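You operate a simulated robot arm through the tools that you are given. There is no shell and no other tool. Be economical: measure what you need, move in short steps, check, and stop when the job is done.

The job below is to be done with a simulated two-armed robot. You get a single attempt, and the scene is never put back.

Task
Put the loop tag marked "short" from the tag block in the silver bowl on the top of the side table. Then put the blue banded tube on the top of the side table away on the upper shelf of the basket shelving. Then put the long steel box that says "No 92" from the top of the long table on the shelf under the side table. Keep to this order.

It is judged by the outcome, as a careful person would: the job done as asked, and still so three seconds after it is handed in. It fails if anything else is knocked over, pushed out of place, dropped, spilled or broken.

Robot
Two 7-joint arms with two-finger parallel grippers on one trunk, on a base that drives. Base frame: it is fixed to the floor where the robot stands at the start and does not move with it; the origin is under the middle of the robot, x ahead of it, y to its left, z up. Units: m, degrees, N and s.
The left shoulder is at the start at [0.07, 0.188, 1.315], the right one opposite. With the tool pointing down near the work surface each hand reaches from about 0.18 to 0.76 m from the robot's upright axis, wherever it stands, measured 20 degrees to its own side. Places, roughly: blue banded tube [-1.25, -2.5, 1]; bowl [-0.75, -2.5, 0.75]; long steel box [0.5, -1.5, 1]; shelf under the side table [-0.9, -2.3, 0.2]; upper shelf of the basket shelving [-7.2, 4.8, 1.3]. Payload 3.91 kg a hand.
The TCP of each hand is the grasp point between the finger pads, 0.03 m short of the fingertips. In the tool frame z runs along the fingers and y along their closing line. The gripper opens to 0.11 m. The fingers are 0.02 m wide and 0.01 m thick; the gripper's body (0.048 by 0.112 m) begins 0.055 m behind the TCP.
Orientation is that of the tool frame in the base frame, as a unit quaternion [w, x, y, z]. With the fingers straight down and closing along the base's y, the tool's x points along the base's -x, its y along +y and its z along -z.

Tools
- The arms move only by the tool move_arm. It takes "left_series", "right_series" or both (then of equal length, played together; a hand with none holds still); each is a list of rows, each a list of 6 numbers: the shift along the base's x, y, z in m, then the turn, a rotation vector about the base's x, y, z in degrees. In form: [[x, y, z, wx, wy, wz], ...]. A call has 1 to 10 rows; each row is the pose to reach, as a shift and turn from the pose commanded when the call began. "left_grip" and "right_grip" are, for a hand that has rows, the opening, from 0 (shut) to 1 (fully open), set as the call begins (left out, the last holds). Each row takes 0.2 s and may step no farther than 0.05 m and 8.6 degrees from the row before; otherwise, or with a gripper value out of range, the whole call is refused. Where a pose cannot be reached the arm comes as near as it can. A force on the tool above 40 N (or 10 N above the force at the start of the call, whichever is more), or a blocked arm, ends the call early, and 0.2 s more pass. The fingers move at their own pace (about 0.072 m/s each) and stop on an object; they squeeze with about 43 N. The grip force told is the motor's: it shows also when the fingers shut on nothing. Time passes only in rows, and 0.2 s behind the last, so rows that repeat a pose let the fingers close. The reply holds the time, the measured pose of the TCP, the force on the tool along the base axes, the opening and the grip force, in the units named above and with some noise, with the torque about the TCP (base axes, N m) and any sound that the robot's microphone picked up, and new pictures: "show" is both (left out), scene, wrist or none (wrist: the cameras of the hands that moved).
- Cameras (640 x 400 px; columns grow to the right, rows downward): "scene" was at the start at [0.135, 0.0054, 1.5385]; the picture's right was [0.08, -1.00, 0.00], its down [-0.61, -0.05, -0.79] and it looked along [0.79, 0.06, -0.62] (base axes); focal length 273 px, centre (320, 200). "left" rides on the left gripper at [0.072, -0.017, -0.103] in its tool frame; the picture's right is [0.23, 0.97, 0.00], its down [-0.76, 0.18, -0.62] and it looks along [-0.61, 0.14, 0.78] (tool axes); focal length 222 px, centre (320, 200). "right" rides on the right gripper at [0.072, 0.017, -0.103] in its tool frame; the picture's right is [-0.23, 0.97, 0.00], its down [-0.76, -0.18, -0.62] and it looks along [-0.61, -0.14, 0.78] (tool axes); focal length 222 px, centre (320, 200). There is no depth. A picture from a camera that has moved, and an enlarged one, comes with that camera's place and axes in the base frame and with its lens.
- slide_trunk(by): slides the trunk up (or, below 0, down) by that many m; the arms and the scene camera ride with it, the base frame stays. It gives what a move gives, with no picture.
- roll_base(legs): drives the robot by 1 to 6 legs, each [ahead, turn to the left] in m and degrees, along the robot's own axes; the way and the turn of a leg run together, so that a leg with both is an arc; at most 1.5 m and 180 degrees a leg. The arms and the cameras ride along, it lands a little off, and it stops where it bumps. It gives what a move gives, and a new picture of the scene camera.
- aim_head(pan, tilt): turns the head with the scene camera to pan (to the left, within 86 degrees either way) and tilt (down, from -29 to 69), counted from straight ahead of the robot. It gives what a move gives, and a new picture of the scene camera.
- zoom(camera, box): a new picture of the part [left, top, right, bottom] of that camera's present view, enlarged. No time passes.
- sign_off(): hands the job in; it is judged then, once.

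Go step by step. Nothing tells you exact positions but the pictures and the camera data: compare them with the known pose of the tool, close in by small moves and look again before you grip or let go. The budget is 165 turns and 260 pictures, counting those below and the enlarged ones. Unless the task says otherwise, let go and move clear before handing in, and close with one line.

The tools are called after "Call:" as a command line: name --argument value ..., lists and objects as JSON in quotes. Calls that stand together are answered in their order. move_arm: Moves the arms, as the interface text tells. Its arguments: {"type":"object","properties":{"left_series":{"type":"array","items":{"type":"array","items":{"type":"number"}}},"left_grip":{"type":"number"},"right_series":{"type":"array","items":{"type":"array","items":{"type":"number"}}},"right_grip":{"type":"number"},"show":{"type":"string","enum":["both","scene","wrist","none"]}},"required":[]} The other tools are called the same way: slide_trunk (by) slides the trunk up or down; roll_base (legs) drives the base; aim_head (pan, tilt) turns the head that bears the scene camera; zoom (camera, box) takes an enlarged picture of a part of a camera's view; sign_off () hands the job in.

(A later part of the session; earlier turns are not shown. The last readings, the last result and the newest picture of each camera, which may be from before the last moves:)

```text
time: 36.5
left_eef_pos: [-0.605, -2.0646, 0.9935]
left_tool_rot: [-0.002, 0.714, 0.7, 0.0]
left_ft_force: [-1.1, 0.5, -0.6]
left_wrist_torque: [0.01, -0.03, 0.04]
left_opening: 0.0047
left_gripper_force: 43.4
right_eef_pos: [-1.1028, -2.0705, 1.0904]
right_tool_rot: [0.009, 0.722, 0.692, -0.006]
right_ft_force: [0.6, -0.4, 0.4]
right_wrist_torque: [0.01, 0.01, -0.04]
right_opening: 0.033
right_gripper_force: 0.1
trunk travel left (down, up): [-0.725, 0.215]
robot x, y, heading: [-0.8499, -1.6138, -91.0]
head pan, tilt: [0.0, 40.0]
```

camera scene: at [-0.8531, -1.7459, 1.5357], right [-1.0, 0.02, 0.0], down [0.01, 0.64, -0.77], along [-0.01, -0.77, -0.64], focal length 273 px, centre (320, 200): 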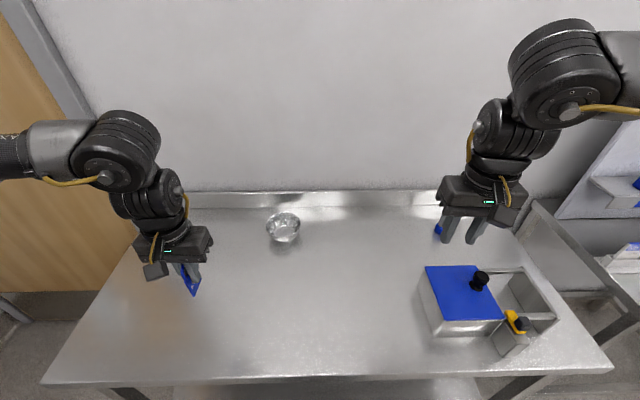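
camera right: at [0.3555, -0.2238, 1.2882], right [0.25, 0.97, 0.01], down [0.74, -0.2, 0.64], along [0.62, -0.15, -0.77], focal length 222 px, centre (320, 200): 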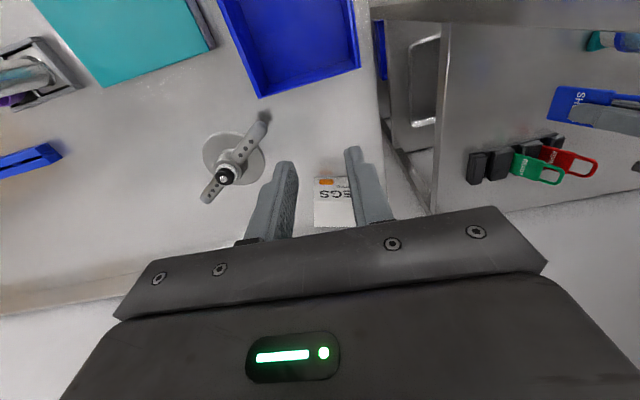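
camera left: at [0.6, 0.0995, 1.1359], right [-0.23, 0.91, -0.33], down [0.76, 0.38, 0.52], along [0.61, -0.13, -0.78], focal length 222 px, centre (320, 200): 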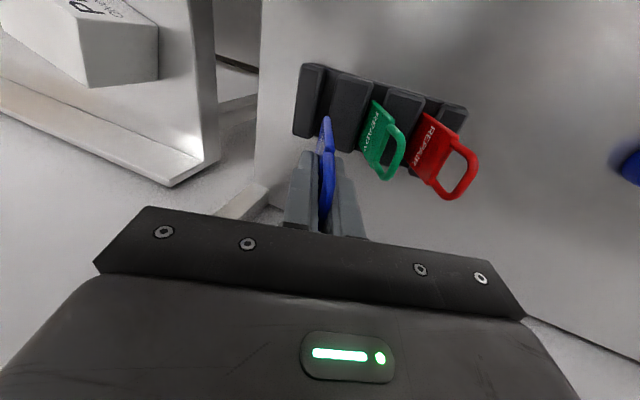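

The bowl's centre is at about (-0.73, -2.44) with its rim near z 0.85. I'll bring the left hand over it, tilted forward 30°.

Call:
move_arm --left_series '[[-0.015, -0.044, 0, -3.75, 0, 0], [-0.031, -0.088, 0, -7.5, 0, 0], [-0.047, -0.132, -0.003, -11.25, 0, 0], [-0.063, -0.176, -0.006, -15, 0, 0], [-0.078, -0.22, -0.01, -18.75, 0, 0], [-0.094, -0.265, -0.015, -22.5, 0, 0], [-0.11, -0.309, -0.02, -26.25, 0, 0], [-0.125, -0.35, -0.03, -30, 0, 0]]'

```text
time: 38.4
left_eef_pos: [-0.7336, -2.414, 0.9624]
left_tool_rot: [0.184, 0.691, 0.675, -0.182]
left_ft_force: [-0.8, -1.0, -0.7]
left_wrist_torque: [-0.05, -0.02, -0.01]
left_opening: 0.0049
left_gripper_force: 42.5
right_eef_pos: [-1.1059, -2.0712, 1.0883]
right_tool_rot: [0.01, 0.723, 0.691, -0.005]
right_ft_force: [-0.5, -0.5, -1.0]
right_wrist_torque: [0.01, -0.04, 0.02]
right_opening: 0.0331
right_gripper_force: 0.0
trunk travel left (down, up): [-0.725, 0.215]
robot x, y, heading: [-0.8489, -1.6108, -91.0]
head pan, tilt: [0.0, 40.0]
camera scene: at [-0.8567, -1.7481, 1.4355], right [-1.0, 0.02, 0.0], down [0.01, 0.64, -0.77], along [-0.01, -0.77, -0.64], focal length 273 px, centre (320, 200)
camera left: at [-0.7477, -2.299, 1.0145], right [0.98, 0.18, -0.1], down [0.16, -0.35, 0.92], along [0.13, -0.92, -0.37], focal length 222 px, centre (320, 200)
```

scene: 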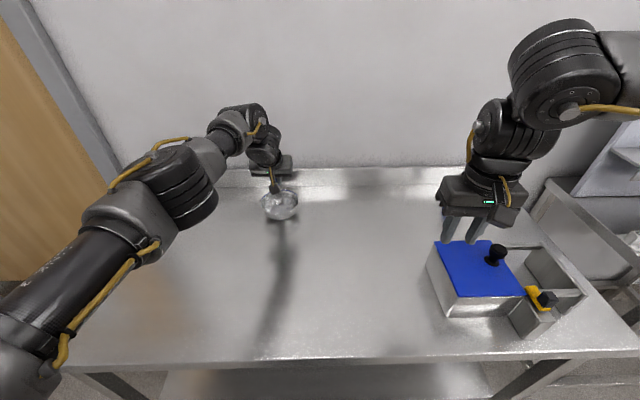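
left: 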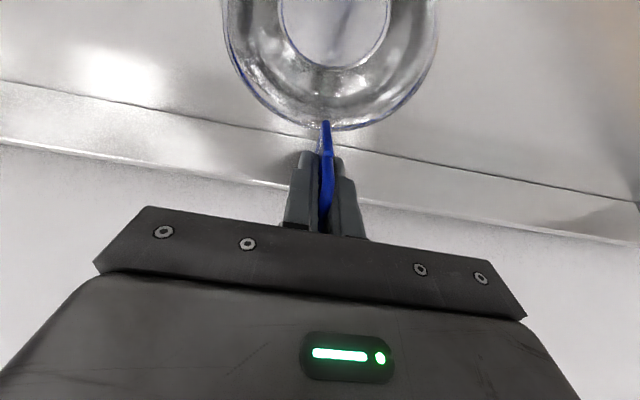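

The tag's tip is right over the bowl's middle. I'll lower it into the bowl.

Call:
move_arm --left_series '[[0, 0, -0.025, 0, 0, 0], [0, 0, -0.05, 0, 0, 0], [0, 0, -0.075, 0, 0, 0]]' --show "none"

Call:
zoom --camera "scene" --box '[220, 130, 340, 230]'

Call:
zoom --camera "left" --box '[160, 0, 480, 240]'

```text
time: 39.1
left_eef_pos: [-0.7299, -2.4102, 0.8977]
left_tool_rot: [0.188, 0.688, 0.675, -0.187]
left_ft_force: [2.5, 0.4, 35.0]
left_wrist_torque: [-0.62, -0.04, 0.02]
left_opening: 0.0051
left_gripper_force: 43.0
right_eef_pos: [-1.1017, -2.0652, 1.0934]
right_tool_rot: [0.012, 0.723, 0.691, -0.008]
right_ft_force: [-0.4, 0.3, -0.3]
right_wrist_torque: [-0.03, 0.03, -0.02]
right_opening: 0.0329
right_gripper_force: 0.0
trunk travel left (down, up): [-0.725, 0.215]
robot x, y, heading: [-0.8483, -1.6098, -90.8]
head pan, tilt: [0.0, 40.0]
```

```text
4.00 times, centred on (280, 180) of scene
camera zoom: at [-0.8529, -1.7395, 1.4371], right [-1.0, 0.02, 0.0], down [0.01, 0.64, -0.77], along [-0.01, -0.77, -0.64], focal length 1093 px, centre (480, 280)
```

zoom: 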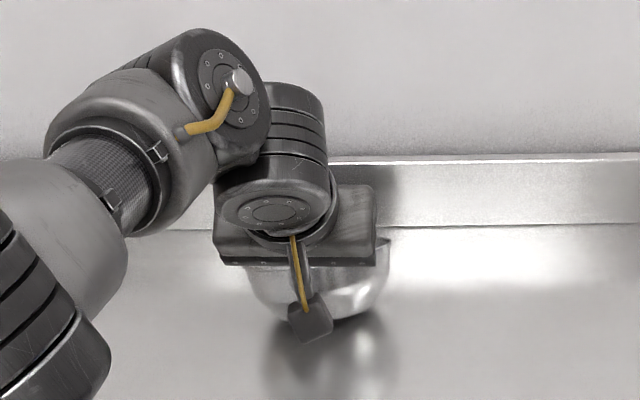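

```text
1.67 times, centred on (320, 120) of left
camera zoom: at [-0.7452, -2.2945, 0.9488], right [0.98, 0.18, -0.11], down [0.17, -0.34, 0.93], along [0.13, -0.92, -0.36], focal length 370 px, centre (320, 333)
```

zoom: 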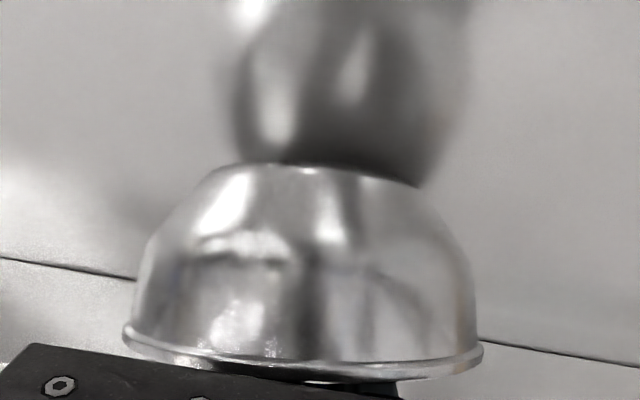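

Contact: the tag's end touched the bowl's inside. I'll lift 2.5 cm and look.

Call:
move_arm --left_series '[[0, 0, 0.02, 0, 0, 0], [0, 0, 0.035, 0, 0, 0], [0, 0, 0.035, 0, 0, 0]]' --show "none"

Call:
zoom --camera "scene" --box '[220, 130, 340, 230]'

Call:
zoom --camera "left" --box '[160, 0, 480, 240]'

```text
time: 40.0
left_eef_pos: [-0.7303, -2.4153, 0.922]
left_tool_rot: [0.183, 0.691, 0.676, -0.182]
left_ft_force: [0.3, 0.7, 0.8]
left_wrist_torque: [-0.03, 0.01, 0.01]
left_opening: 0.0048
left_gripper_force: 43.2
right_eef_pos: [-1.1028, -2.072, 1.0897]
right_tool_rot: [0.009, 0.723, 0.691, -0.005]
right_ft_force: [0.6, 0.3, -0.7]
right_wrist_torque: [0.01, 0.01, 0.0]
right_opening: 0.033
right_gripper_force: 0.1
trunk travel left (down, up): [-0.725, 0.215]
robot x, y, heading: [-0.8493, -1.6106, -91.3]
head pan, tilt: [0.0, 40.0]
```

```text
4.00 times, centred on (280, 180) of scene
camera zoom: at [-0.8538, -1.7481, 1.4354], right [-1.0, 0.02, 0.0], down [0.01, 0.64, -0.77], along [-0.01, -0.77, -0.64], focal length 1093 px, centre (480, 280)
```

zoom: 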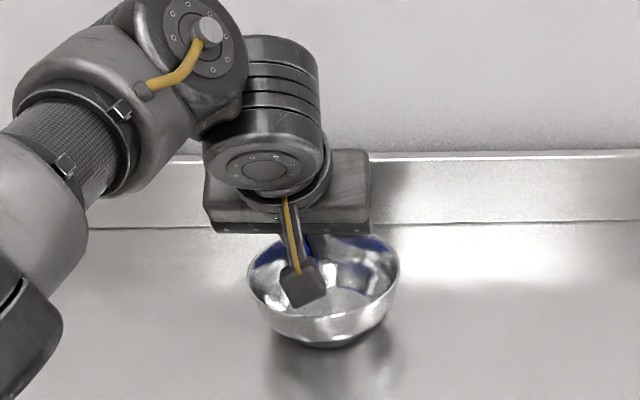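

```text
1.67 times, centred on (320, 120) of left
camera zoom: at [-0.7444, -2.2994, 0.9748], right [0.98, 0.18, -0.11], down [0.16, -0.35, 0.92], along [0.13, -0.92, -0.38], focal length 370 px, centre (320, 333)
```

zoom: 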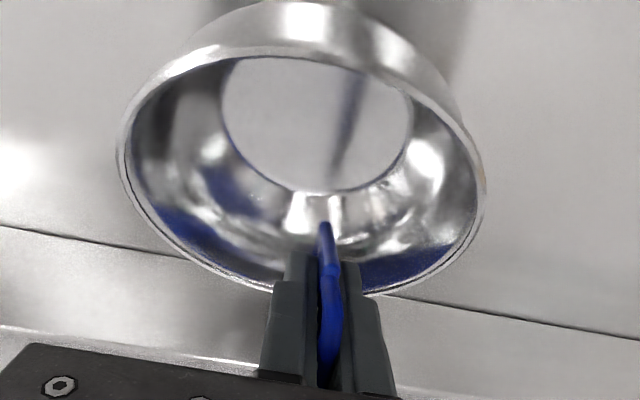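

The bowl is level and the tag's end is inside its rim, centred. I'll lower 1 cm and release.

Call:
move_arm --left_series '[[0, -0.003, -0.006, 0, 0, 0], [0, -0.005, -0.012, 0, 0, 0]]' --show "none"

Call:
move_arm --left_series '[[0, 0, 0, 0, 0, 0], [0, 0, 0, 0, 0, 0], [0, 0, 0, 0, 0, 0]]' --left_grip 0.35 --show "both"

Call:
zoom --camera "left" --box '[160, 0, 480, 240]'

```text
time: 40.5
left_eef_pos: [-0.7304, -2.4206, 0.9102]
left_tool_rot: [0.183, 0.69, 0.676, -0.181]
left_ft_force: [0.1, 1.5, 0.3]
left_wrist_torque: [-0.01, -0.01, -0.04]
left_opening: 0.0047
left_gripper_force: 43.6
right_eef_pos: [-1.104, -2.0709, 1.09]
right_tool_rot: [0.01, 0.723, 0.691, -0.006]
right_ft_force: [0.3, -1.2, 0.1]
right_wrist_torque: [-0.01, -0.04, 0.0]
right_opening: 0.033
right_gripper_force: 0.0
trunk travel left (down, up): [-0.725, 0.215]
robot x, y, heading: [-0.8467, -1.607, -90.5]
head pan, tilt: [0.0, 40.0]
```

```text
time: 41.4
left_eef_pos: [-0.7307, -2.4189, 0.9106]
left_tool_rot: [0.183, 0.691, 0.676, -0.182]
left_ft_force: [-0.5, -0.2, -0.3]
left_wrist_torque: [-0.02, 0.01, 0.01]
left_opening: 0.0387
left_gripper_force: 0.1
right_eef_pos: [-1.1035, -2.0702, 1.0896]
right_tool_rot: [0.01, 0.723, 0.691, -0.006]
right_ft_force: [-0.2, 0.0, -0.4]
right_wrist_torque: [0.03, -0.02, -0.02]
right_opening: 0.0329
right_gripper_force: 0.1
trunk travel left (down, up): [-0.725, 0.215]
robot x, y, heading: [-0.8512, -1.6113, -90.9]
head pan, tilt: [0.0, 40.0]
camera scene: at [-0.8533, -1.7474, 1.4356], right [-1.0, 0.02, 0.0], down [0.01, 0.64, -0.77], along [-0.01, -0.77, -0.64], focal length 273 px, centre (320, 200)
camera left: at [-0.7446, -2.3047, 0.9631], right [0.98, 0.18, -0.11], down [0.16, -0.35, 0.92], along [0.13, -0.92, -0.37], focal length 222 px, centre (320, 200)
```

scene: 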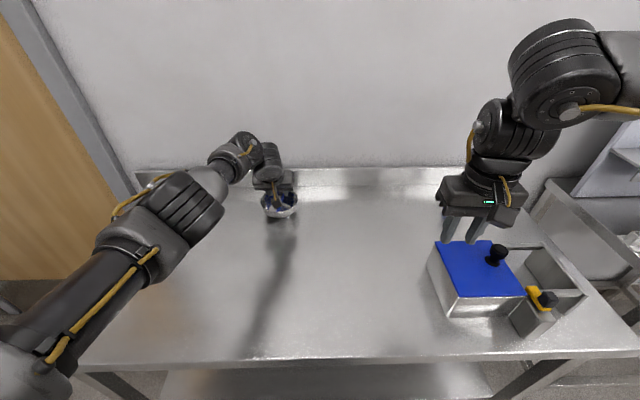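
left: 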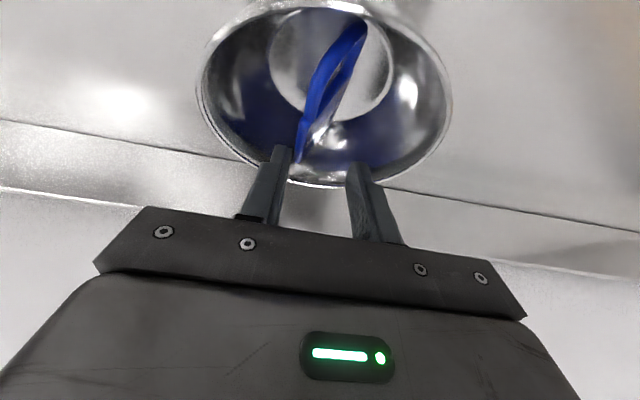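

```text
1.67 times, centred on (320, 120) of left
camera zoom: at [-0.7446, -2.3047, 0.9631], right [0.98, 0.18, -0.11], down [0.16, -0.35, 0.92], along [0.13, -0.92, -0.37], focal length 370 px, centre (320, 333)
```

zoom: 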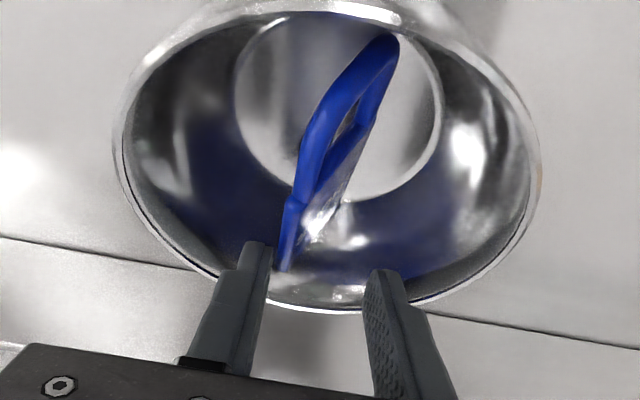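

The tag rests in the bowl. I'll retract the left hand up and back to its tucked pose.

Call:
move_arm --left_series '[[0, 0.02, 0.035, 0, 0, 0], [0, 0.04, 0.07, 0, 0, 0], [0.015, 0.08, 0.09, 4, 0, 0], [0.031, 0.124, 0.1, 8, 0, 0], [0.047, 0.168, 0.1, 12, 0, 0], [0.063, 0.212, 0.1, 16, 0, 0], [0.078, 0.257, 0.1, 20, 0, 0], [0.094, 0.302, 0.1, 24, 0, 0], [0.11, 0.345, 0.1, 30, 0, 0]]' --show "scene"

Call:
zoom --camera "scene" --box '[200, 130, 360, 250]'

Call:
zoom --camera "scene" --box '[400, 140, 600, 350]'

```text
time: 43.4
left_eef_pos: [-0.6185, -2.0761, 1.0104]
left_tool_rot: [-0.001, 0.714, 0.7, 0.0]
left_ft_force: [-0.2, 0.3, -0.6]
left_wrist_torque: [0.01, -0.01, -0.01]
left_opening: 0.0387
left_gripper_force: 0.1
right_eef_pos: [-1.102, -2.0703, 1.0914]
right_tool_rot: [0.01, 0.722, 0.692, -0.006]
right_ft_force: [0.9, 0.5, 0.7]
right_wrist_torque: [0.03, 0.01, 0.01]
right_opening: 0.0328
right_gripper_force: 0.1
trunk travel left (down, up): [-0.725, 0.215]
robot x, y, heading: [-0.8509, -1.6137, -90.9]
head pan, tilt: [0.0, 40.0]
camera scene: at [-0.8524, -1.7463, 1.4357], right [-1.0, 0.02, 0.0], down [0.01, 0.64, -0.77], along [-0.01, -0.77, -0.64], focal length 273 px, centre (320, 200)
```

scene: 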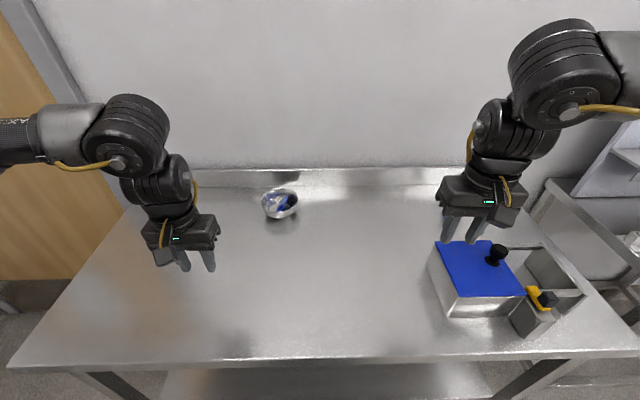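

```text
3.33 times, centred on (280, 190) of scene
camera zoom: at [-0.8524, -1.7463, 1.4357], right [-1.0, 0.02, 0.0], down [0.01, 0.64, -0.77], along [-0.01, -0.77, -0.64], focal length 911 px, centre (453, 233)
```

zoom: 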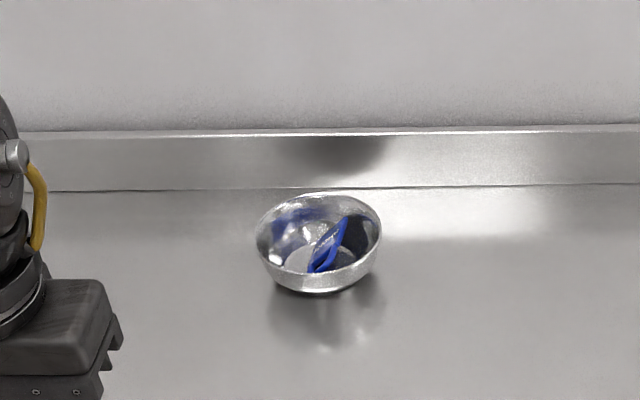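

```text
1.90 times, centred on (500, 245) of scene
camera zoom: at [-0.8524, -1.7463, 1.4357], right [-1.0, 0.02, 0.0], down [0.01, 0.64, -0.77], along [-0.01, -0.77, -0.64], focal length 520 px, centre (-23, 114)
```

zoom: 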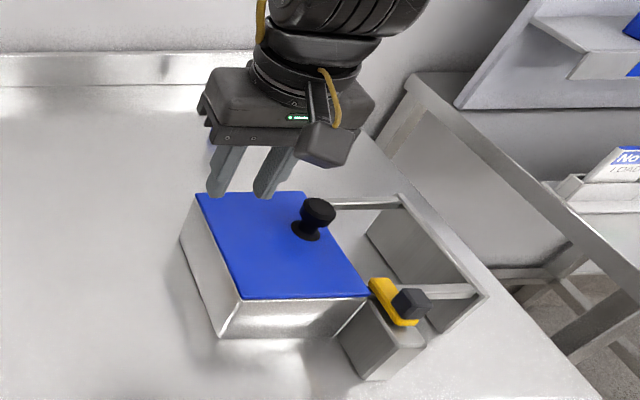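

The tag sits well inside the bowl. Next is the tube: I'll back off, sidestep to the right and come back in so the right hand faces it.

Call:
roll_base --legs '[[-0.2, 0], [0, 22], [-0.6, 0], [0, -21.2], [0.55, 0]]'

```text
time: 53.0
left_eef_pos: [-0.842, -1.8972, 1.0108]
left_tool_rot: [-0.002, 0.717, 0.697, 0.0]
left_ft_force: [-0.1, -0.6, 0.3]
left_wrist_torque: [-0.02, 0.0, -0.01]
left_opening: 0.0384
left_gripper_force: 0.0
right_eef_pos: [-1.3253, -1.8865, 1.0902]
right_tool_rot: [0.01, 0.725, 0.689, -0.007]
right_ft_force: [-0.2, 0.3, 0.2]
right_wrist_torque: [-0.01, -0.03, -0.05]
right_opening: 0.033
right_gripper_force: 0.0
trunk travel left (down, up): [-0.725, 0.215]
robot x, y, heading: [-1.0663, -1.4266, -91.2]
head pan, tilt: [0.0, 40.0]
camera scene: at [-1.0728, -1.565, 1.4356], right [-1.0, 0.03, 0.0], down [0.02, 0.64, -0.77], along [-0.02, -0.77, -0.64], focal length 273 px, centre (320, 200)
```

scene: 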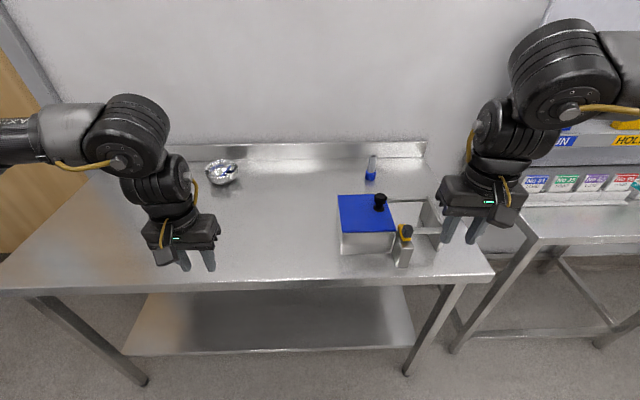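

Call:
zoom --camera "scene" --box '[320, 130, 440, 280]'

Call:
zoom --camera "scene" --box '[190, 140, 260, 200]'

```text
2.67 times, centred on (380, 205) of scene
camera zoom: at [-1.0728, -1.565, 1.4356], right [-1.0, 0.03, 0.0], down [0.02, 0.64, -0.77], along [-0.02, -0.77, -0.64], focal length 729 px, centre (160, 187)
```

zoom: 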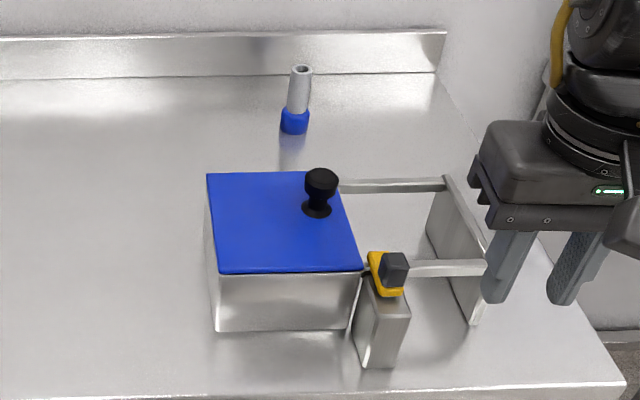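

```text
6.67 times, centred on (225, 170) of scene
camera zoom: at [-1.0728, -1.565, 1.4356], right [-1.0, 0.03, 0.0], down [0.02, 0.64, -0.77], along [-0.02, -0.77, -0.64], focal length 1822 px, centre (953, 400)
```

zoom: 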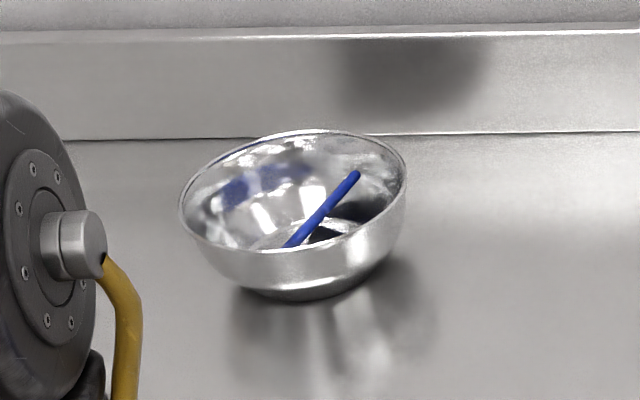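

The tube stands at about (-1.30, -2.48): z 0.79–0.89, with the blue band at its foot. I'll drive in a little, then reach over with the right hand tilted 45° forward.

Call:
roll_base --legs '[[0.18, 0]]'

Call:
move_arm --right_series '[[0.0, -0.036, 0, -5, 0, 0], [0.0, -0.072, 0, -10, 0, 0], [0.0, -0.108, 0, -15, 0, 0], [0.0, -0.144, 0, -20, 0, 0], [0.0, -0.18, -0.01, -25, 0, 0], [0.0, -0.215, -0.025, -30, 0, 0], [0.0, -0.25, -0.045, -35, 0, 0], [0.0, -0.285, -0.065, -40, 0, 0], [0.0, -0.315, -0.09, -45, 0, 0]]' --right_grip 0.73

```text
time: 54.5
left_eef_pos: [-0.846, -2.0749, 1.0114]
left_tool_rot: [-0.002, 0.718, 0.696, -0.001]
left_ft_force: [0.0, 0.1, 0.1]
left_wrist_torque: [-0.02, 0.0, 0.0]
left_opening: 0.0386
left_gripper_force: 0.0
right_eef_pos: [-1.3297, -2.0631, 1.0903]
right_tool_rot: [0.01, 0.726, 0.688, -0.006]
right_ft_force: [0.2, 0.0, -0.7]
right_wrist_torque: [0.0, -0.01, -0.02]
right_opening: 0.0332
right_gripper_force: 0.0
trunk travel left (down, up): [-0.725, 0.215]
robot x, y, heading: [-1.0722, -1.6091, -91.6]
head pan, tilt: [0.0, 40.0]
camera scene: at [-1.0773, -1.7421, 1.4358], right [-1.0, 0.03, 0.0], down [0.02, 0.64, -0.77], along [-0.02, -0.77, -0.64], focal length 273 px, centre (320, 200)
```

scene: 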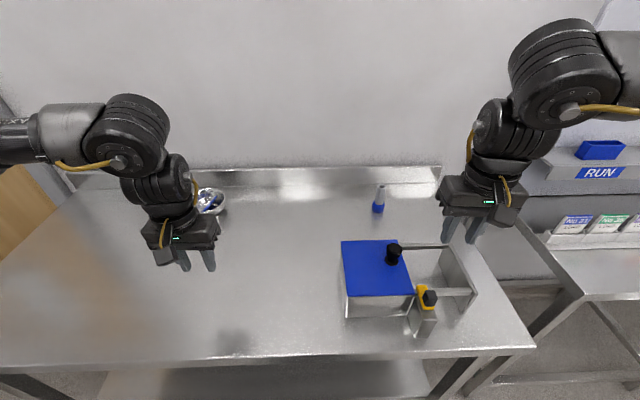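

```text
time: 56.5
left_eef_pos: [-0.8465, -2.0771, 1.0099]
left_tool_rot: [-0.002, 0.717, 0.697, 0.0]
left_ft_force: [-0.8, -0.1, -0.2]
left_wrist_torque: [0.0, 0.01, -0.01]
left_opening: 0.0386
left_gripper_force: 0.1
right_eef_pos: [-1.3296, -2.3822, 0.9992]
right_tool_rot: [0.286, 0.667, 0.633, -0.27]
right_ft_force: [-0.3, -0.3, -0.3]
right_wrist_torque: [0.01, 0.0, -0.02]
right_opening: 0.0803
right_gripper_force: 0.1
trunk travel left (down, up): [-0.725, 0.215]
robot x, y, heading: [-1.0739, -1.6074, -91.5]
head pan, tilt: [0.0, 40.0]
camera scene: at [-1.0779, -1.7449, 1.4355], right [-1.0, 0.03, 0.0], down [0.02, 0.64, -0.77], along [-0.02, -0.77, -0.64], focal length 273 px, centre (320, 200)
camera right: at [-1.3093, -2.2589, 1.0187], right [0.96, -0.19, 0.2], down [-0.22, -0.07, 0.97], along [-0.17, -0.98, -0.11], focal length 222 px, centre (320, 200)
```

scene: 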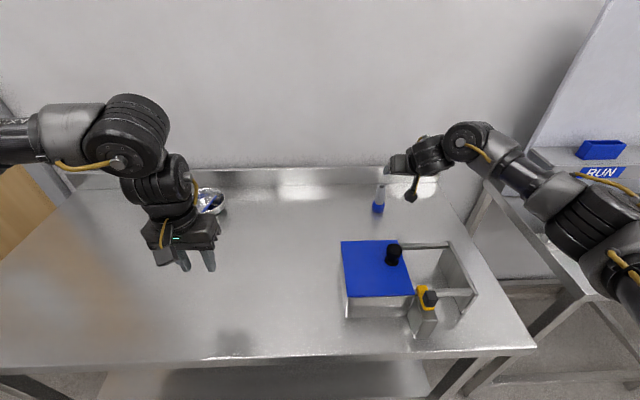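
right: 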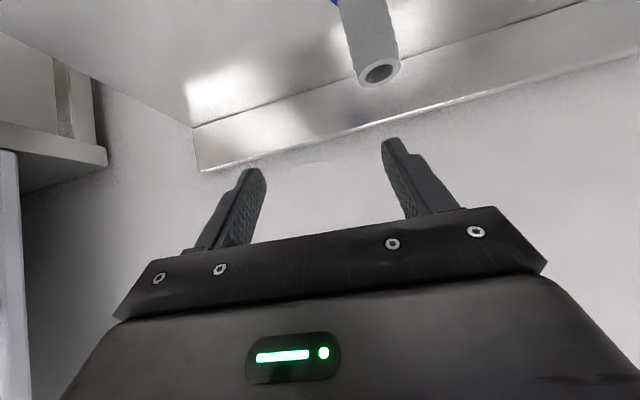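

The wrist and scene views disagree on the tube's x by about 3 cm, so I'll zoom to compare the fingers directly with the tube.

Call:
zoom --camera "scene" --box '[340, 110, 480, 230]'

```text
3.33 times, centred on (410, 170) of scene
camera zoom: at [-1.0779, -1.7449, 1.4355], right [-1.0, 0.03, 0.0], down [0.02, 0.64, -0.77], along [-0.02, -0.77, -0.64], focal length 911 px, centre (20, 300)
```

zoom: 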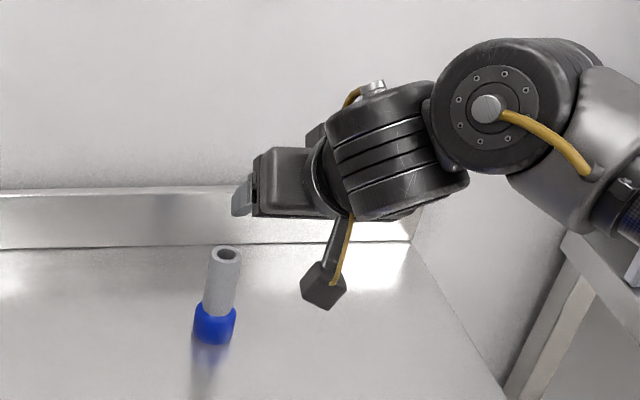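

Call:
zoom --camera "right" --box '[240, 0, 480, 150]'

```text
2.67 times, centred on (360, 75) of right
camera zoom: at [-1.3093, -2.2589, 1.0187], right [0.96, -0.19, 0.2], down [-0.22, -0.07, 0.97], along [-0.17, -0.98, -0.11], focal length 592 px, centre (213, 533)
```

zoom: 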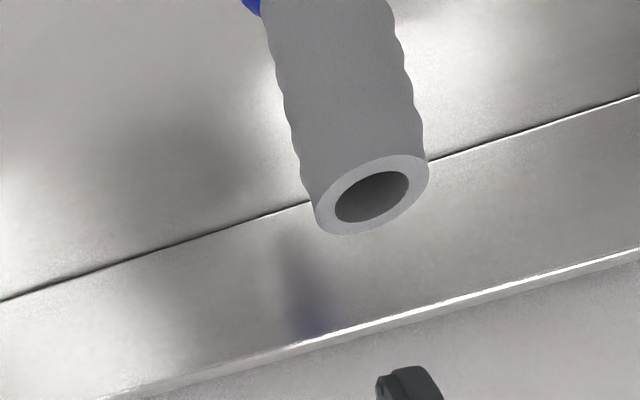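

The data fit better if the table top is at z of about 0.83, which puts the tube at about (-1.28, -2.425) with its top at 0.92. I'll line up with it and look again.

Call:
move_arm --right_series '[[0.024, 0.005, -0.012, 0, 0, 0], [0.048, 0.01, -0.025, 0, 0, 0]]'

Call:
zoom --camera "right" --box '[200, 0, 440, 150]'

```text
time: 57.1
left_eef_pos: [-0.847, -2.0755, 1.0108]
left_tool_rot: [-0.002, 0.717, 0.697, -0.001]
left_ft_force: [0.2, 0.5, 1.1]
left_wrist_torque: [0.01, 0.0, 0.01]
left_opening: 0.0386
left_gripper_force: 0.1
right_eef_pos: [-1.2832, -2.3723, 0.9755]
right_tool_rot: [0.286, 0.667, 0.633, -0.27]
right_ft_force: [-0.9, 0.6, -0.6]
right_wrist_torque: [-0.01, 0.01, 0.02]
right_opening: 0.0804
right_gripper_force: 0.1
trunk travel left (down, up): [-0.725, 0.215]
robot x, y, heading: [-1.0748, -1.6047, -91.7]
head pan, tilt: [0.0, 40.0]
camera scene: at [-1.0768, -1.7439, 1.4356], right [-1.0, 0.03, 0.0], down [0.02, 0.64, -0.77], along [-0.02, -0.77, -0.64], focal length 273 px, centre (320, 200)
camera right: at [-1.2618, -2.2472, 0.9933], right [0.96, -0.19, 0.2], down [-0.22, -0.07, 0.97], along [-0.17, -0.98, -0.11], focal length 222 px, centre (320, 200)
```

scene: 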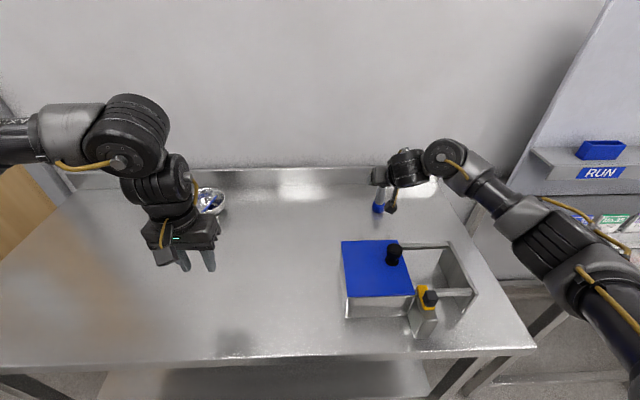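
right: 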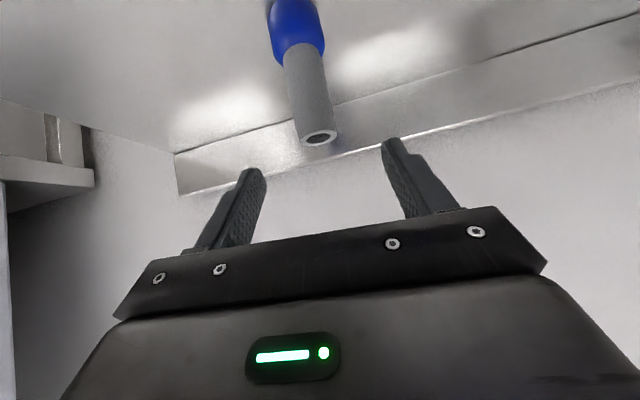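

```text
2.67 times, centred on (320, 75) of right
camera zoom: at [-1.2618, -2.2472, 0.9933], right [0.96, -0.19, 0.2], down [-0.22, -0.07, 0.97], along [-0.17, -0.98, -0.11], focal length 592 px, centre (320, 533)
```

zoom: 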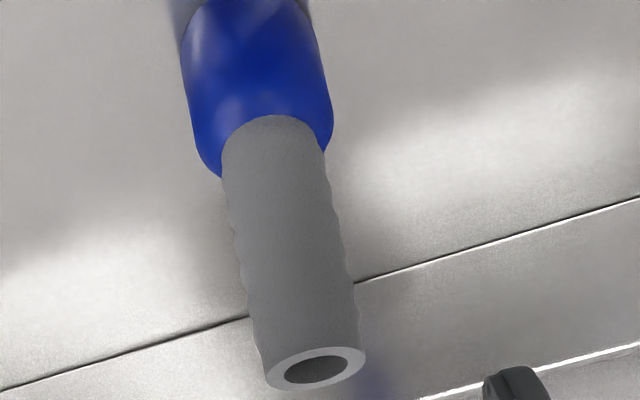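

Triangulating between the two wrist views puts the tube's top at (-1.28, -2.397, 0.934), so the table is at z of about 0.86. I'll straddle the tube now.

Call:
move_arm --right_series '[[0.002, -0.006, -0.02, 0, 0, 0], [0.003, -0.014, -0.042, 0, 0, 0], [0.003, -0.024, -0.064, 0, 0, 0]]'

Call:
zoom --camera "right" --box '[200, 70, 440, 220]'

```text
time: 57.9
left_eef_pos: [-0.8473, -2.0762, 1.0117]
left_tool_rot: [-0.002, 0.718, 0.696, -0.001]
left_ft_force: [0.2, 0.2, 0.3]
left_wrist_torque: [0.03, 0.04, -0.01]
left_opening: 0.0384
left_gripper_force: 0.0
right_eef_pos: [-1.2792, -2.3932, 0.9092]
right_tool_rot: [0.286, 0.667, 0.633, -0.269]
right_ft_force: [-0.1, -0.4, 1.1]
right_wrist_torque: [0.01, -0.02, 0.02]
right_opening: 0.0804
right_gripper_force: 0.0
trunk travel left (down, up): [-0.725, 0.215]
robot x, y, heading: [-1.0724, -1.608, -91.4]
head pan, tilt: [0.0, 40.0]
camera scene: at [-1.0773, -1.744, 1.4356], right [-1.0, 0.03, 0.0], down [0.02, 0.64, -0.77], along [-0.02, -0.77, -0.64], focal length 273 px, centre (320, 200)
camera right: at [-1.2583, -2.2692, 0.9285], right [0.96, -0.19, 0.2], down [-0.22, -0.07, 0.97], along [-0.17, -0.98, -0.11], focal length 222 px, centre (320, 200)
```

scene: 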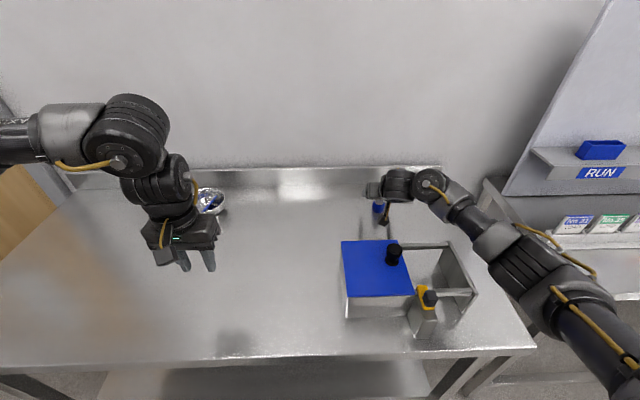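
right: 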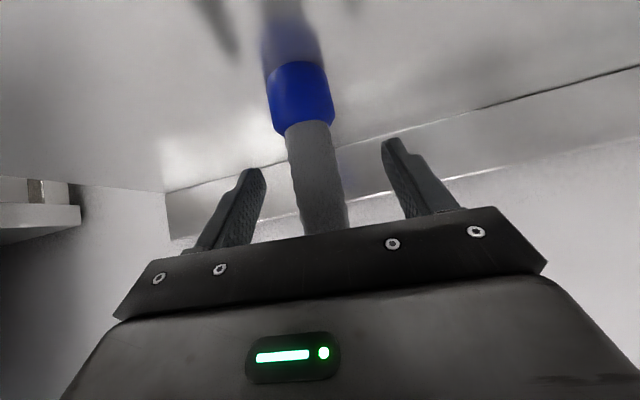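

```text
2.67 times, centred on (320, 145) of right
camera zoom: at [-1.2583, -2.2692, 0.9285], right [0.96, -0.19, 0.2], down [-0.22, -0.07, 0.97], along [-0.17, -0.98, -0.11], focal length 592 px, centre (320, 347)
```

zoom: 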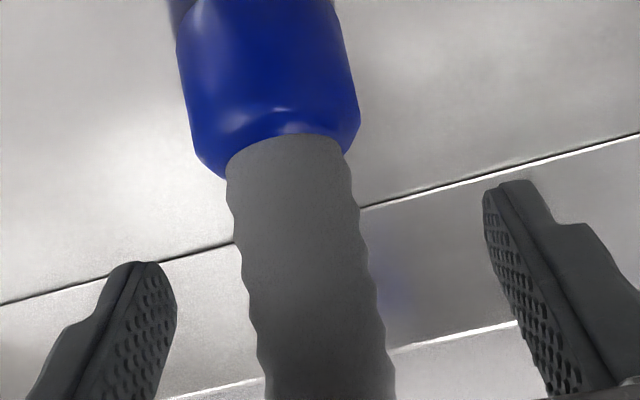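

The tube is between the fingers. I'll shift a few millimetres forward and close.

Call:
move_arm --right_series '[[-0.002, -0.007, -0.004, 0, 0, 0], [-0.002, -0.007, -0.004, 0, 0, 0]]' --show "none"

Call:
move_arm --right_series '[[0, 0, 0, 0, 0, 0], [0, 0, 0, 0, 0, 0], [0, 0, 0, 0, 0, 0], [0, 0, 0, 0, 0, 0]]' --right_grip 0 --show "wrist"

```text
time: 58.5
left_eef_pos: [-0.8472, -2.0751, 1.0099]
left_tool_rot: [-0.002, 0.718, 0.697, 0.0]
left_ft_force: [-0.2, 0.7, -0.6]
left_wrist_torque: [0.02, -0.01, -0.01]
left_opening: 0.0384
left_gripper_force: 0.0
right_eef_pos: [-1.2789, -2.4008, 0.906]
right_tool_rot: [0.286, 0.667, 0.633, -0.27]
right_ft_force: [-0.1, 0.0, -0.5]
right_wrist_torque: [-0.03, -0.03, 0.0]
right_opening: 0.0805
right_gripper_force: 0.1
trunk travel left (down, up): [-0.725, 0.215]
robot x, y, heading: [-1.0734, -1.6092, -91.6]
head pan, tilt: [0.0, 40.0]
```

```text
time: 59.5
left_eef_pos: [-0.8469, -2.0744, 1.0109]
left_tool_rot: [-0.003, 0.718, 0.696, -0.001]
left_ft_force: [-0.6, 0.0, 0.6]
left_wrist_torque: [0.01, -0.01, 0.0]
left_opening: 0.0384
left_gripper_force: 0.0
right_eef_pos: [-1.2817, -2.4001, 0.9049]
right_tool_rot: [0.286, 0.667, 0.633, -0.269]
right_ft_force: [-0.5, -0.2, 0.3]
right_wrist_torque: [0.01, 0.09, -0.04]
right_opening: 0.0277
right_gripper_force: 42.6
trunk travel left (down, up): [-0.725, 0.215]
robot x, y, heading: [-1.0704, -1.6059, -91.5]
head pan, tilt: [0.0, 40.0]
camera right: at [-1.2605, -2.2758, 0.9245], right [0.96, -0.19, 0.2], down [-0.22, -0.07, 0.97], along [-0.17, -0.98, -0.11], focal length 222 px, centre (320, 200)
```

right: 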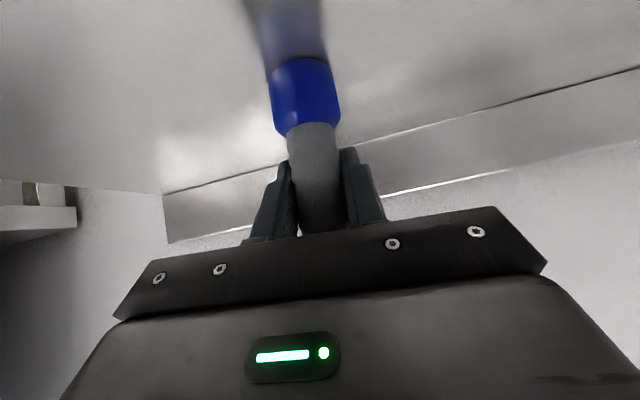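

The tube is gripped, with its steel part 28 mm across. I'll lift it straight up and check.

Call:
move_arm --right_series '[[0, 0, 0.03, 0, 0, 0], [0, 0, 0.07, 0, 0, 0], [0, 0, 0.11, 0, 0, 0], [0, 0.02, 0.14, 0, 0, 0]]'

```text
time: 60.5
left_eef_pos: [-0.8465, -2.0751, 1.0094]
left_tool_rot: [-0.001, 0.718, 0.696, -0.002]
left_ft_force: [-0.2, -0.7, 1.2]
left_wrist_torque: [0.01, 0.03, -0.02]
left_opening: 0.0386
left_gripper_force: 0.1
right_eef_pos: [-1.2819, -2.3789, 1.0474]
right_tool_rot: [0.286, 0.667, 0.633, -0.27]
right_ft_force: [0.3, -0.4, -0.7]
right_wrist_torque: [-0.02, 0.01, -0.03]
right_opening: 0.0278
right_gripper_force: 42.8
trunk travel left (down, up): [-0.725, 0.215]
robot x, y, heading: [-1.0688, -1.6022, -91.5]
head pan, tilt: [0.0, 40.0]
camera scene: at [-1.0768, -1.7424, 1.4357], right [-1.0, 0.03, 0.0], down [0.02, 0.64, -0.77], along [-0.02, -0.77, -0.64], focal length 273 px, centre (320, 200)
camera right: at [-1.2622, -2.2534, 1.0658], right [0.96, -0.19, 0.2], down [-0.22, -0.07, 0.97], along [-0.17, -0.98, -0.11], focal length 222 px, centre (320, 200)
```

scene: 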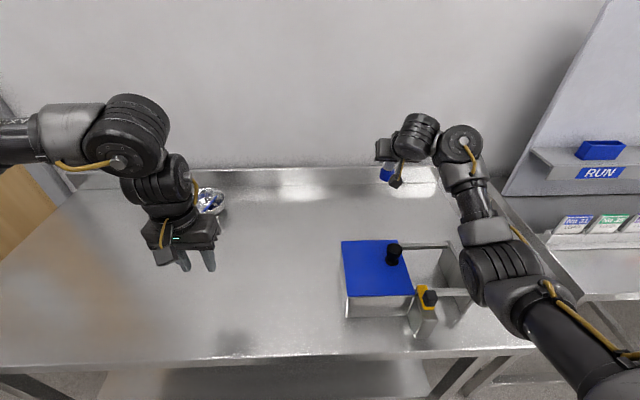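
right: 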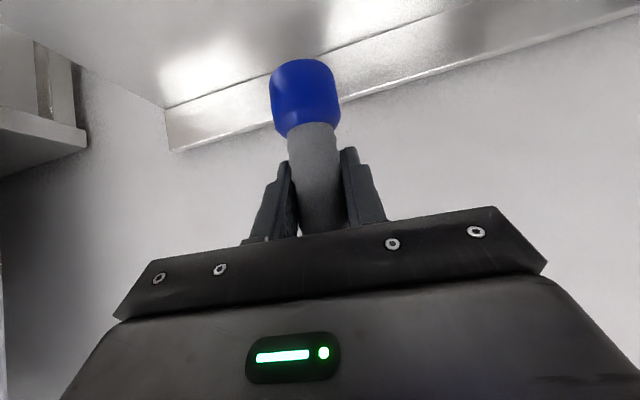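

The tube is secure. I'll raise it higher and draw it back over the box, clear of the knob.

Call:
move_arm --right_series '[[0, 0.01, 0.045, 0, 0, 0], [0, 0.02, 0.09, 0, 0, 0], [0, 0.04, 0.13, 0, 0, 0], [0, 0.085, 0.135, 0, 0, 0], [0, 0.13, 0.135, 0, 0, 0], [0, 0.175, 0.135, 0, 0, 0], [0, 0.22, 0.135, 0, 0, 0]]' --show "none"

Call:
roll_base --legs '[[-0.9, 0], [0, -90]]'

Call:
aim_head --pan 0 --tilt 15

```text
time: 61.7
left_eef_pos: [-0.8466, -2.0757, 1.0102]
left_tool_rot: [-0.001, 0.717, 0.697, -0.002]
left_ft_force: [0.2, -0.2, 0.1]
left_wrist_torque: [0.01, -0.02, 0.02]
left_opening: 0.0385
left_gripper_force: 0.1
right_eef_pos: [-1.2793, -2.2774, 1.1874]
right_tool_rot: [0.295, 0.673, 0.624, -0.268]
right_ft_force: [18.9, -11.3, -3.2]
right_wrist_torque: [-0.11, 0.51, -2.88]
right_opening: 0.0279
right_gripper_force: 42.9
right hand out of reach, approached as far as the arm can: row 5
trunk travel left (down, up): [-0.725, 0.215]
robot x, y, heading: [-1.0729, -1.6059, -91.6]
head pan, tilt: [0.0, 40.0]
stopped in row 5 (right hand): the force on the tool passed its limit at 158 N (the readings are from after the stop); the commanded pose is now the measured one
```

```text
time: 63.9
left_eef_pos: [-0.8416, -1.812, 1.0069]
left_tool_rot: [-0.004, 0.718, 0.696, 0.002]
left_ft_force: [0.7, -0.5, 0.2]
left_wrist_torque: [0.0, -0.02, 0.0]
left_opening: 0.0385
left_gripper_force: 0.0
right_eef_pos: [-1.2737, -2.017, 1.1838]
right_tool_rot: [0.299, 0.675, 0.62, -0.265]
right_ft_force: [53.2, -115.2, -20.0]
right_wrist_torque: [0.09, 1.6, -9.26]
right_opening: 0.0277
right_gripper_force: 42.7
trunk travel left (down, up): [-0.725, 0.215]
robot x, y, heading: [-1.0623, -1.3331, -91.7]
head pan, tilt: [0.0, 40.0]
stopped in leg 1: the force on the tool passed its limit at 40 N (the readings are from after the stop); the commanded pose is now the measured one
camera scene: at [-1.0712, -1.4915, 1.4353], right [-1.0, 0.03, 0.0], down [0.02, 0.65, -0.76], along [-0.02, -0.76, -0.65], focal length 273 px, centre (320, 200)
```

scene: 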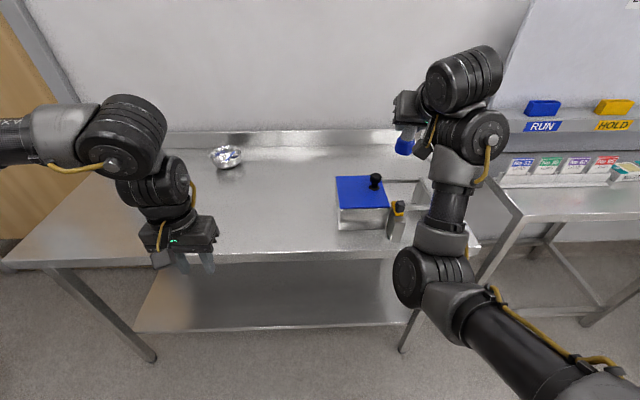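

```text
time: 64.8
left_eef_pos: [-0.8411, -1.8005, 1.0116]
left_tool_rot: [-0.001, 0.718, 0.696, -0.001]
left_ft_force: [-0.1, 0.1, -0.1]
left_wrist_torque: [0.0, -0.05, 0.03]
left_opening: 0.0385
left_gripper_force: 0.1
right_eef_pos: [-1.2733, -2.0021, 1.1885]
right_tool_rot: [0.295, 0.672, 0.625, -0.268]
right_ft_force: [24.4, -9.9, -5.6]
right_wrist_torque: [-0.43, 0.68, -3.66]
right_opening: 0.0277
right_gripper_force: 43.7
trunk travel left (down, up): [-0.725, 0.215]
robot x, y, heading: [-1.0666, -1.3289, -91.5]
head pan, tilt: [0.0, 15.0]
camera scene: at [-1.0705, -1.4756, 1.4754], right [-1.0, 0.03, 0.0], down [0.01, 0.26, -0.97], along [-0.03, -0.97, -0.26], focal length 273 px, centre (320, 200)
```

scene: 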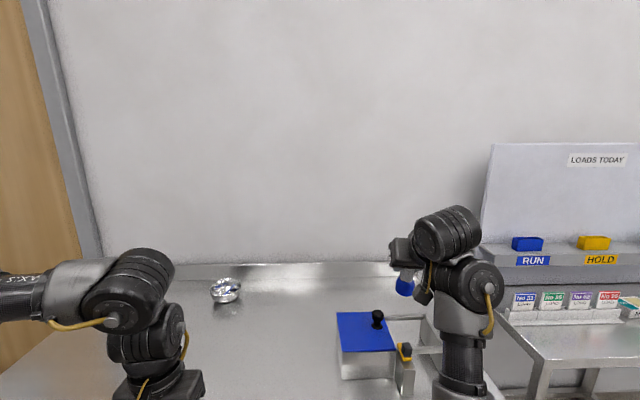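

The wrist folded against its own arm (self-contact); nothing else was touched. I'll extend the hand a little to relieve it.

Call:
move_arm --right_series '[[0, -0.03, -0.02, 0, 0, 0], [0, -0.06, -0.05, 0, 0, 0], [0, -0.09, -0.08, 0, 0, 0]]' --show "both"

```text
time: 65.6
left_eef_pos: [-0.8407, -1.8037, 1.0102]
left_tool_rot: [-0.002, 0.718, 0.696, 0.0]
left_ft_force: [-0.4, 0.6, -0.1]
left_wrist_torque: [-0.01, 0.02, 0.02]
left_opening: 0.0386
left_gripper_force: 0.1
right_eef_pos: [-1.2754, -2.0982, 1.1045]
right_tool_rot: [0.293, 0.673, 0.624, -0.267]
right_ft_force: [-0.2, -0.8, -1.5]
right_wrist_torque: [-0.01, 0.0, 0.02]
right_opening: 0.0276
right_gripper_force: 42.3
trunk travel left (down, up): [-0.725, 0.215]
robot x, y, heading: [-1.0671, -1.3325, -91.5]
head pan, tilt: [0.0, 15.0]
camera scene: at [-1.0709, -1.4804, 1.4749], right [-1.0, 0.03, 0.0], down [0.01, 0.26, -0.97], along [-0.03, -0.97, -0.26], focal length 273 px, centre (320, 200)
camera right: at [-1.2537, -1.9739, 1.1224], right [0.95, -0.2, 0.23], down [-0.24, -0.06, 0.97], along [-0.18, -0.98, -0.1], focal length 222 px, centre (320, 200)
```

scene: 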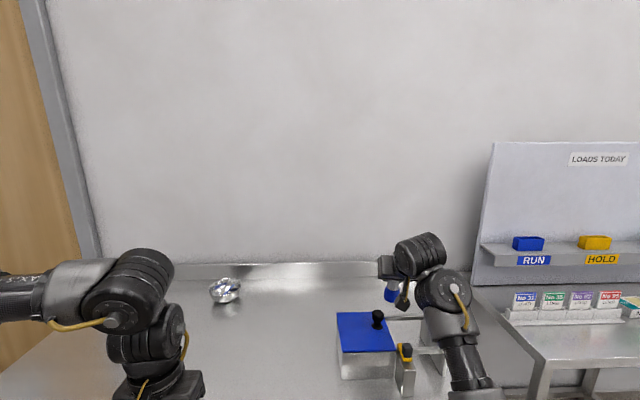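
right: 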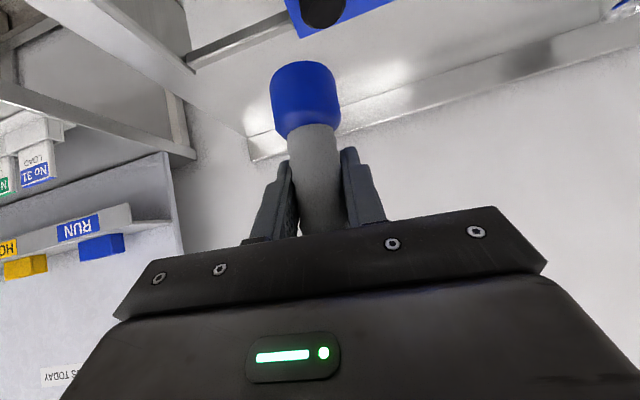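

Relieved, and the tube is still held. I'll back away from the table and turn toward the room.

Call:
roll_base --legs '[[-0.9, 0], [0, -110]]'

```text
time: 74.8
left_eef_pos: [-1.56, -0.5039, 1.0091]
left_tool_rot: [-0.002, 0.984, -0.179, 0.001]
left_ft_force: [0.3, -0.5, -0.2]
left_wrist_torque: [0.0, -0.04, 0.01]
left_opening: 0.0383
left_gripper_force: 0.0
right_eef_pos: [-1.6978, 0.0022, 1.1049]
right_tool_rot: [-0.046, 0.899, -0.184, -0.395]
right_ft_force: [0.0, -0.3, -1.0]
right_wrist_torque: [0.01, -0.02, -0.02]
right_opening: 0.0276
right_gripper_force: 42.8
trunk travel left (down, up): [-0.725, 0.215]
robot x, y, heading: [-1.0455, -0.4477, 159.9]
head pan, tilt: [0.0, 15.0]
camera scene: at [-1.18, -0.3946, 1.4751], right [0.35, 0.94, 0.0], down [0.24, -0.09, -0.97], along [-0.91, 0.34, -0.26], focal length 273 px, centre (320, 200)
```

scene: 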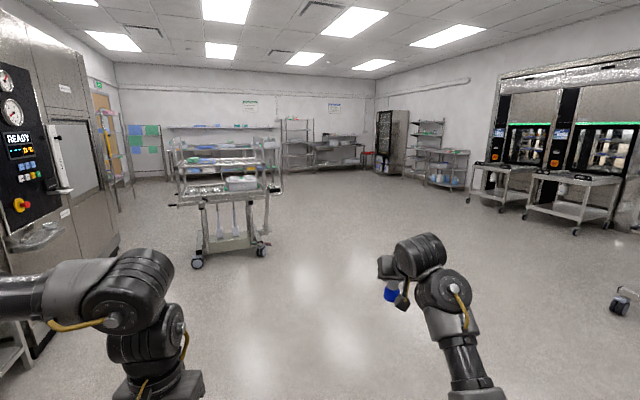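

Call:
zoom --camera "scene" --box '[270, 90, 490, 220]'

```text
2.91 times, centred on (380, 155) of scene
camera zoom: at [-1.18, -0.3946, 1.4751], right [0.35, 0.94, 0.0], down [0.24, -0.09, -0.97], along [-0.91, 0.34, -0.26], focal length 795 px, centre (146, 331)
```

zoom: 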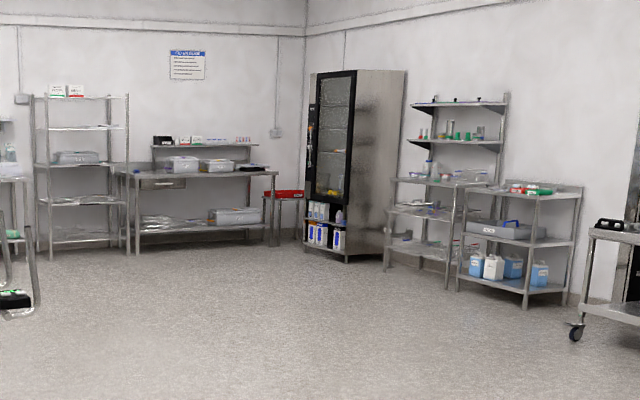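

The basket shelving is near bearing 140°, and the way is open. I'll drive 4.5 m toward it.

Call:
roll_base --legs '[[0, -20.4], [1.5, 0], [1.5, 0], [1.5, 0]]'

```text
time: 97.3
left_eef_pos: [-4.9346, 2.6145, 1.0099]
left_tool_rot: [-0.001, 0.938, -0.348, 0.001]
left_ft_force: [0.0, -0.3, 0.6]
left_wrist_torque: [0.0, -0.02, -0.03]
left_opening: 0.0386
left_gripper_force: 0.0
right_eef_pos: [-4.8892, 3.1375, 1.106]
right_tool_rot: [-0.114, 0.853, -0.339, -0.38]
right_ft_force: [-0.1, -0.5, -0.5]
right_wrist_torque: [0.01, 0.0, 0.0]
right_opening: 0.0275
right_gripper_force: 43.1
trunk travel left (down, up): [-0.725, 0.215]
robot x, y, heading: [-4.4284, 2.4925, 139.4]
head pan, tilt: [0.0, 15.0]
camera scene: at [-4.5397, 2.5867, 1.4751], right [0.65, 0.76, 0.0], down [0.2, -0.17, -0.97], along [-0.73, 0.63, -0.26], focal length 273 px, centre (320, 200)
```

scene: 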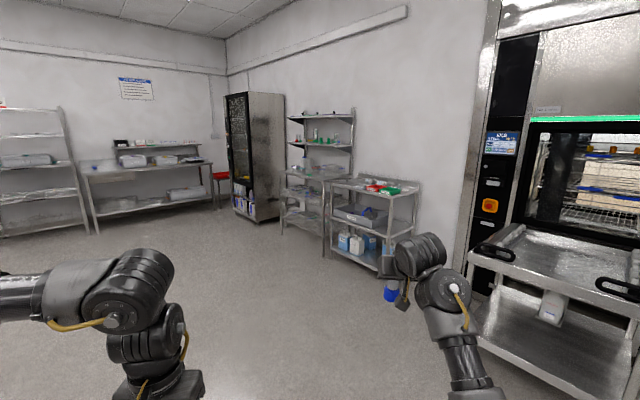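

Call:
zoom --camera "scene" --box '[260, 90, 430, 280]'

```text
2.11 times, centred on (345, 185) of scene
camera zoom: at [-4.5397, 2.5867, 1.4751], right [0.65, 0.76, 0.0], down [0.2, -0.17, -0.97], along [-0.73, 0.63, -0.26], focal length 575 px, centre (267, 232)
```

zoom: 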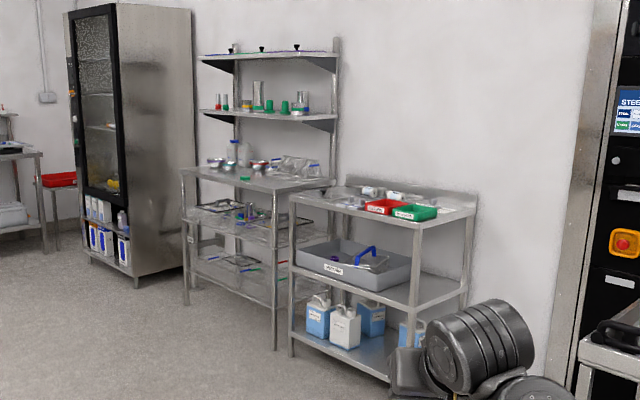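

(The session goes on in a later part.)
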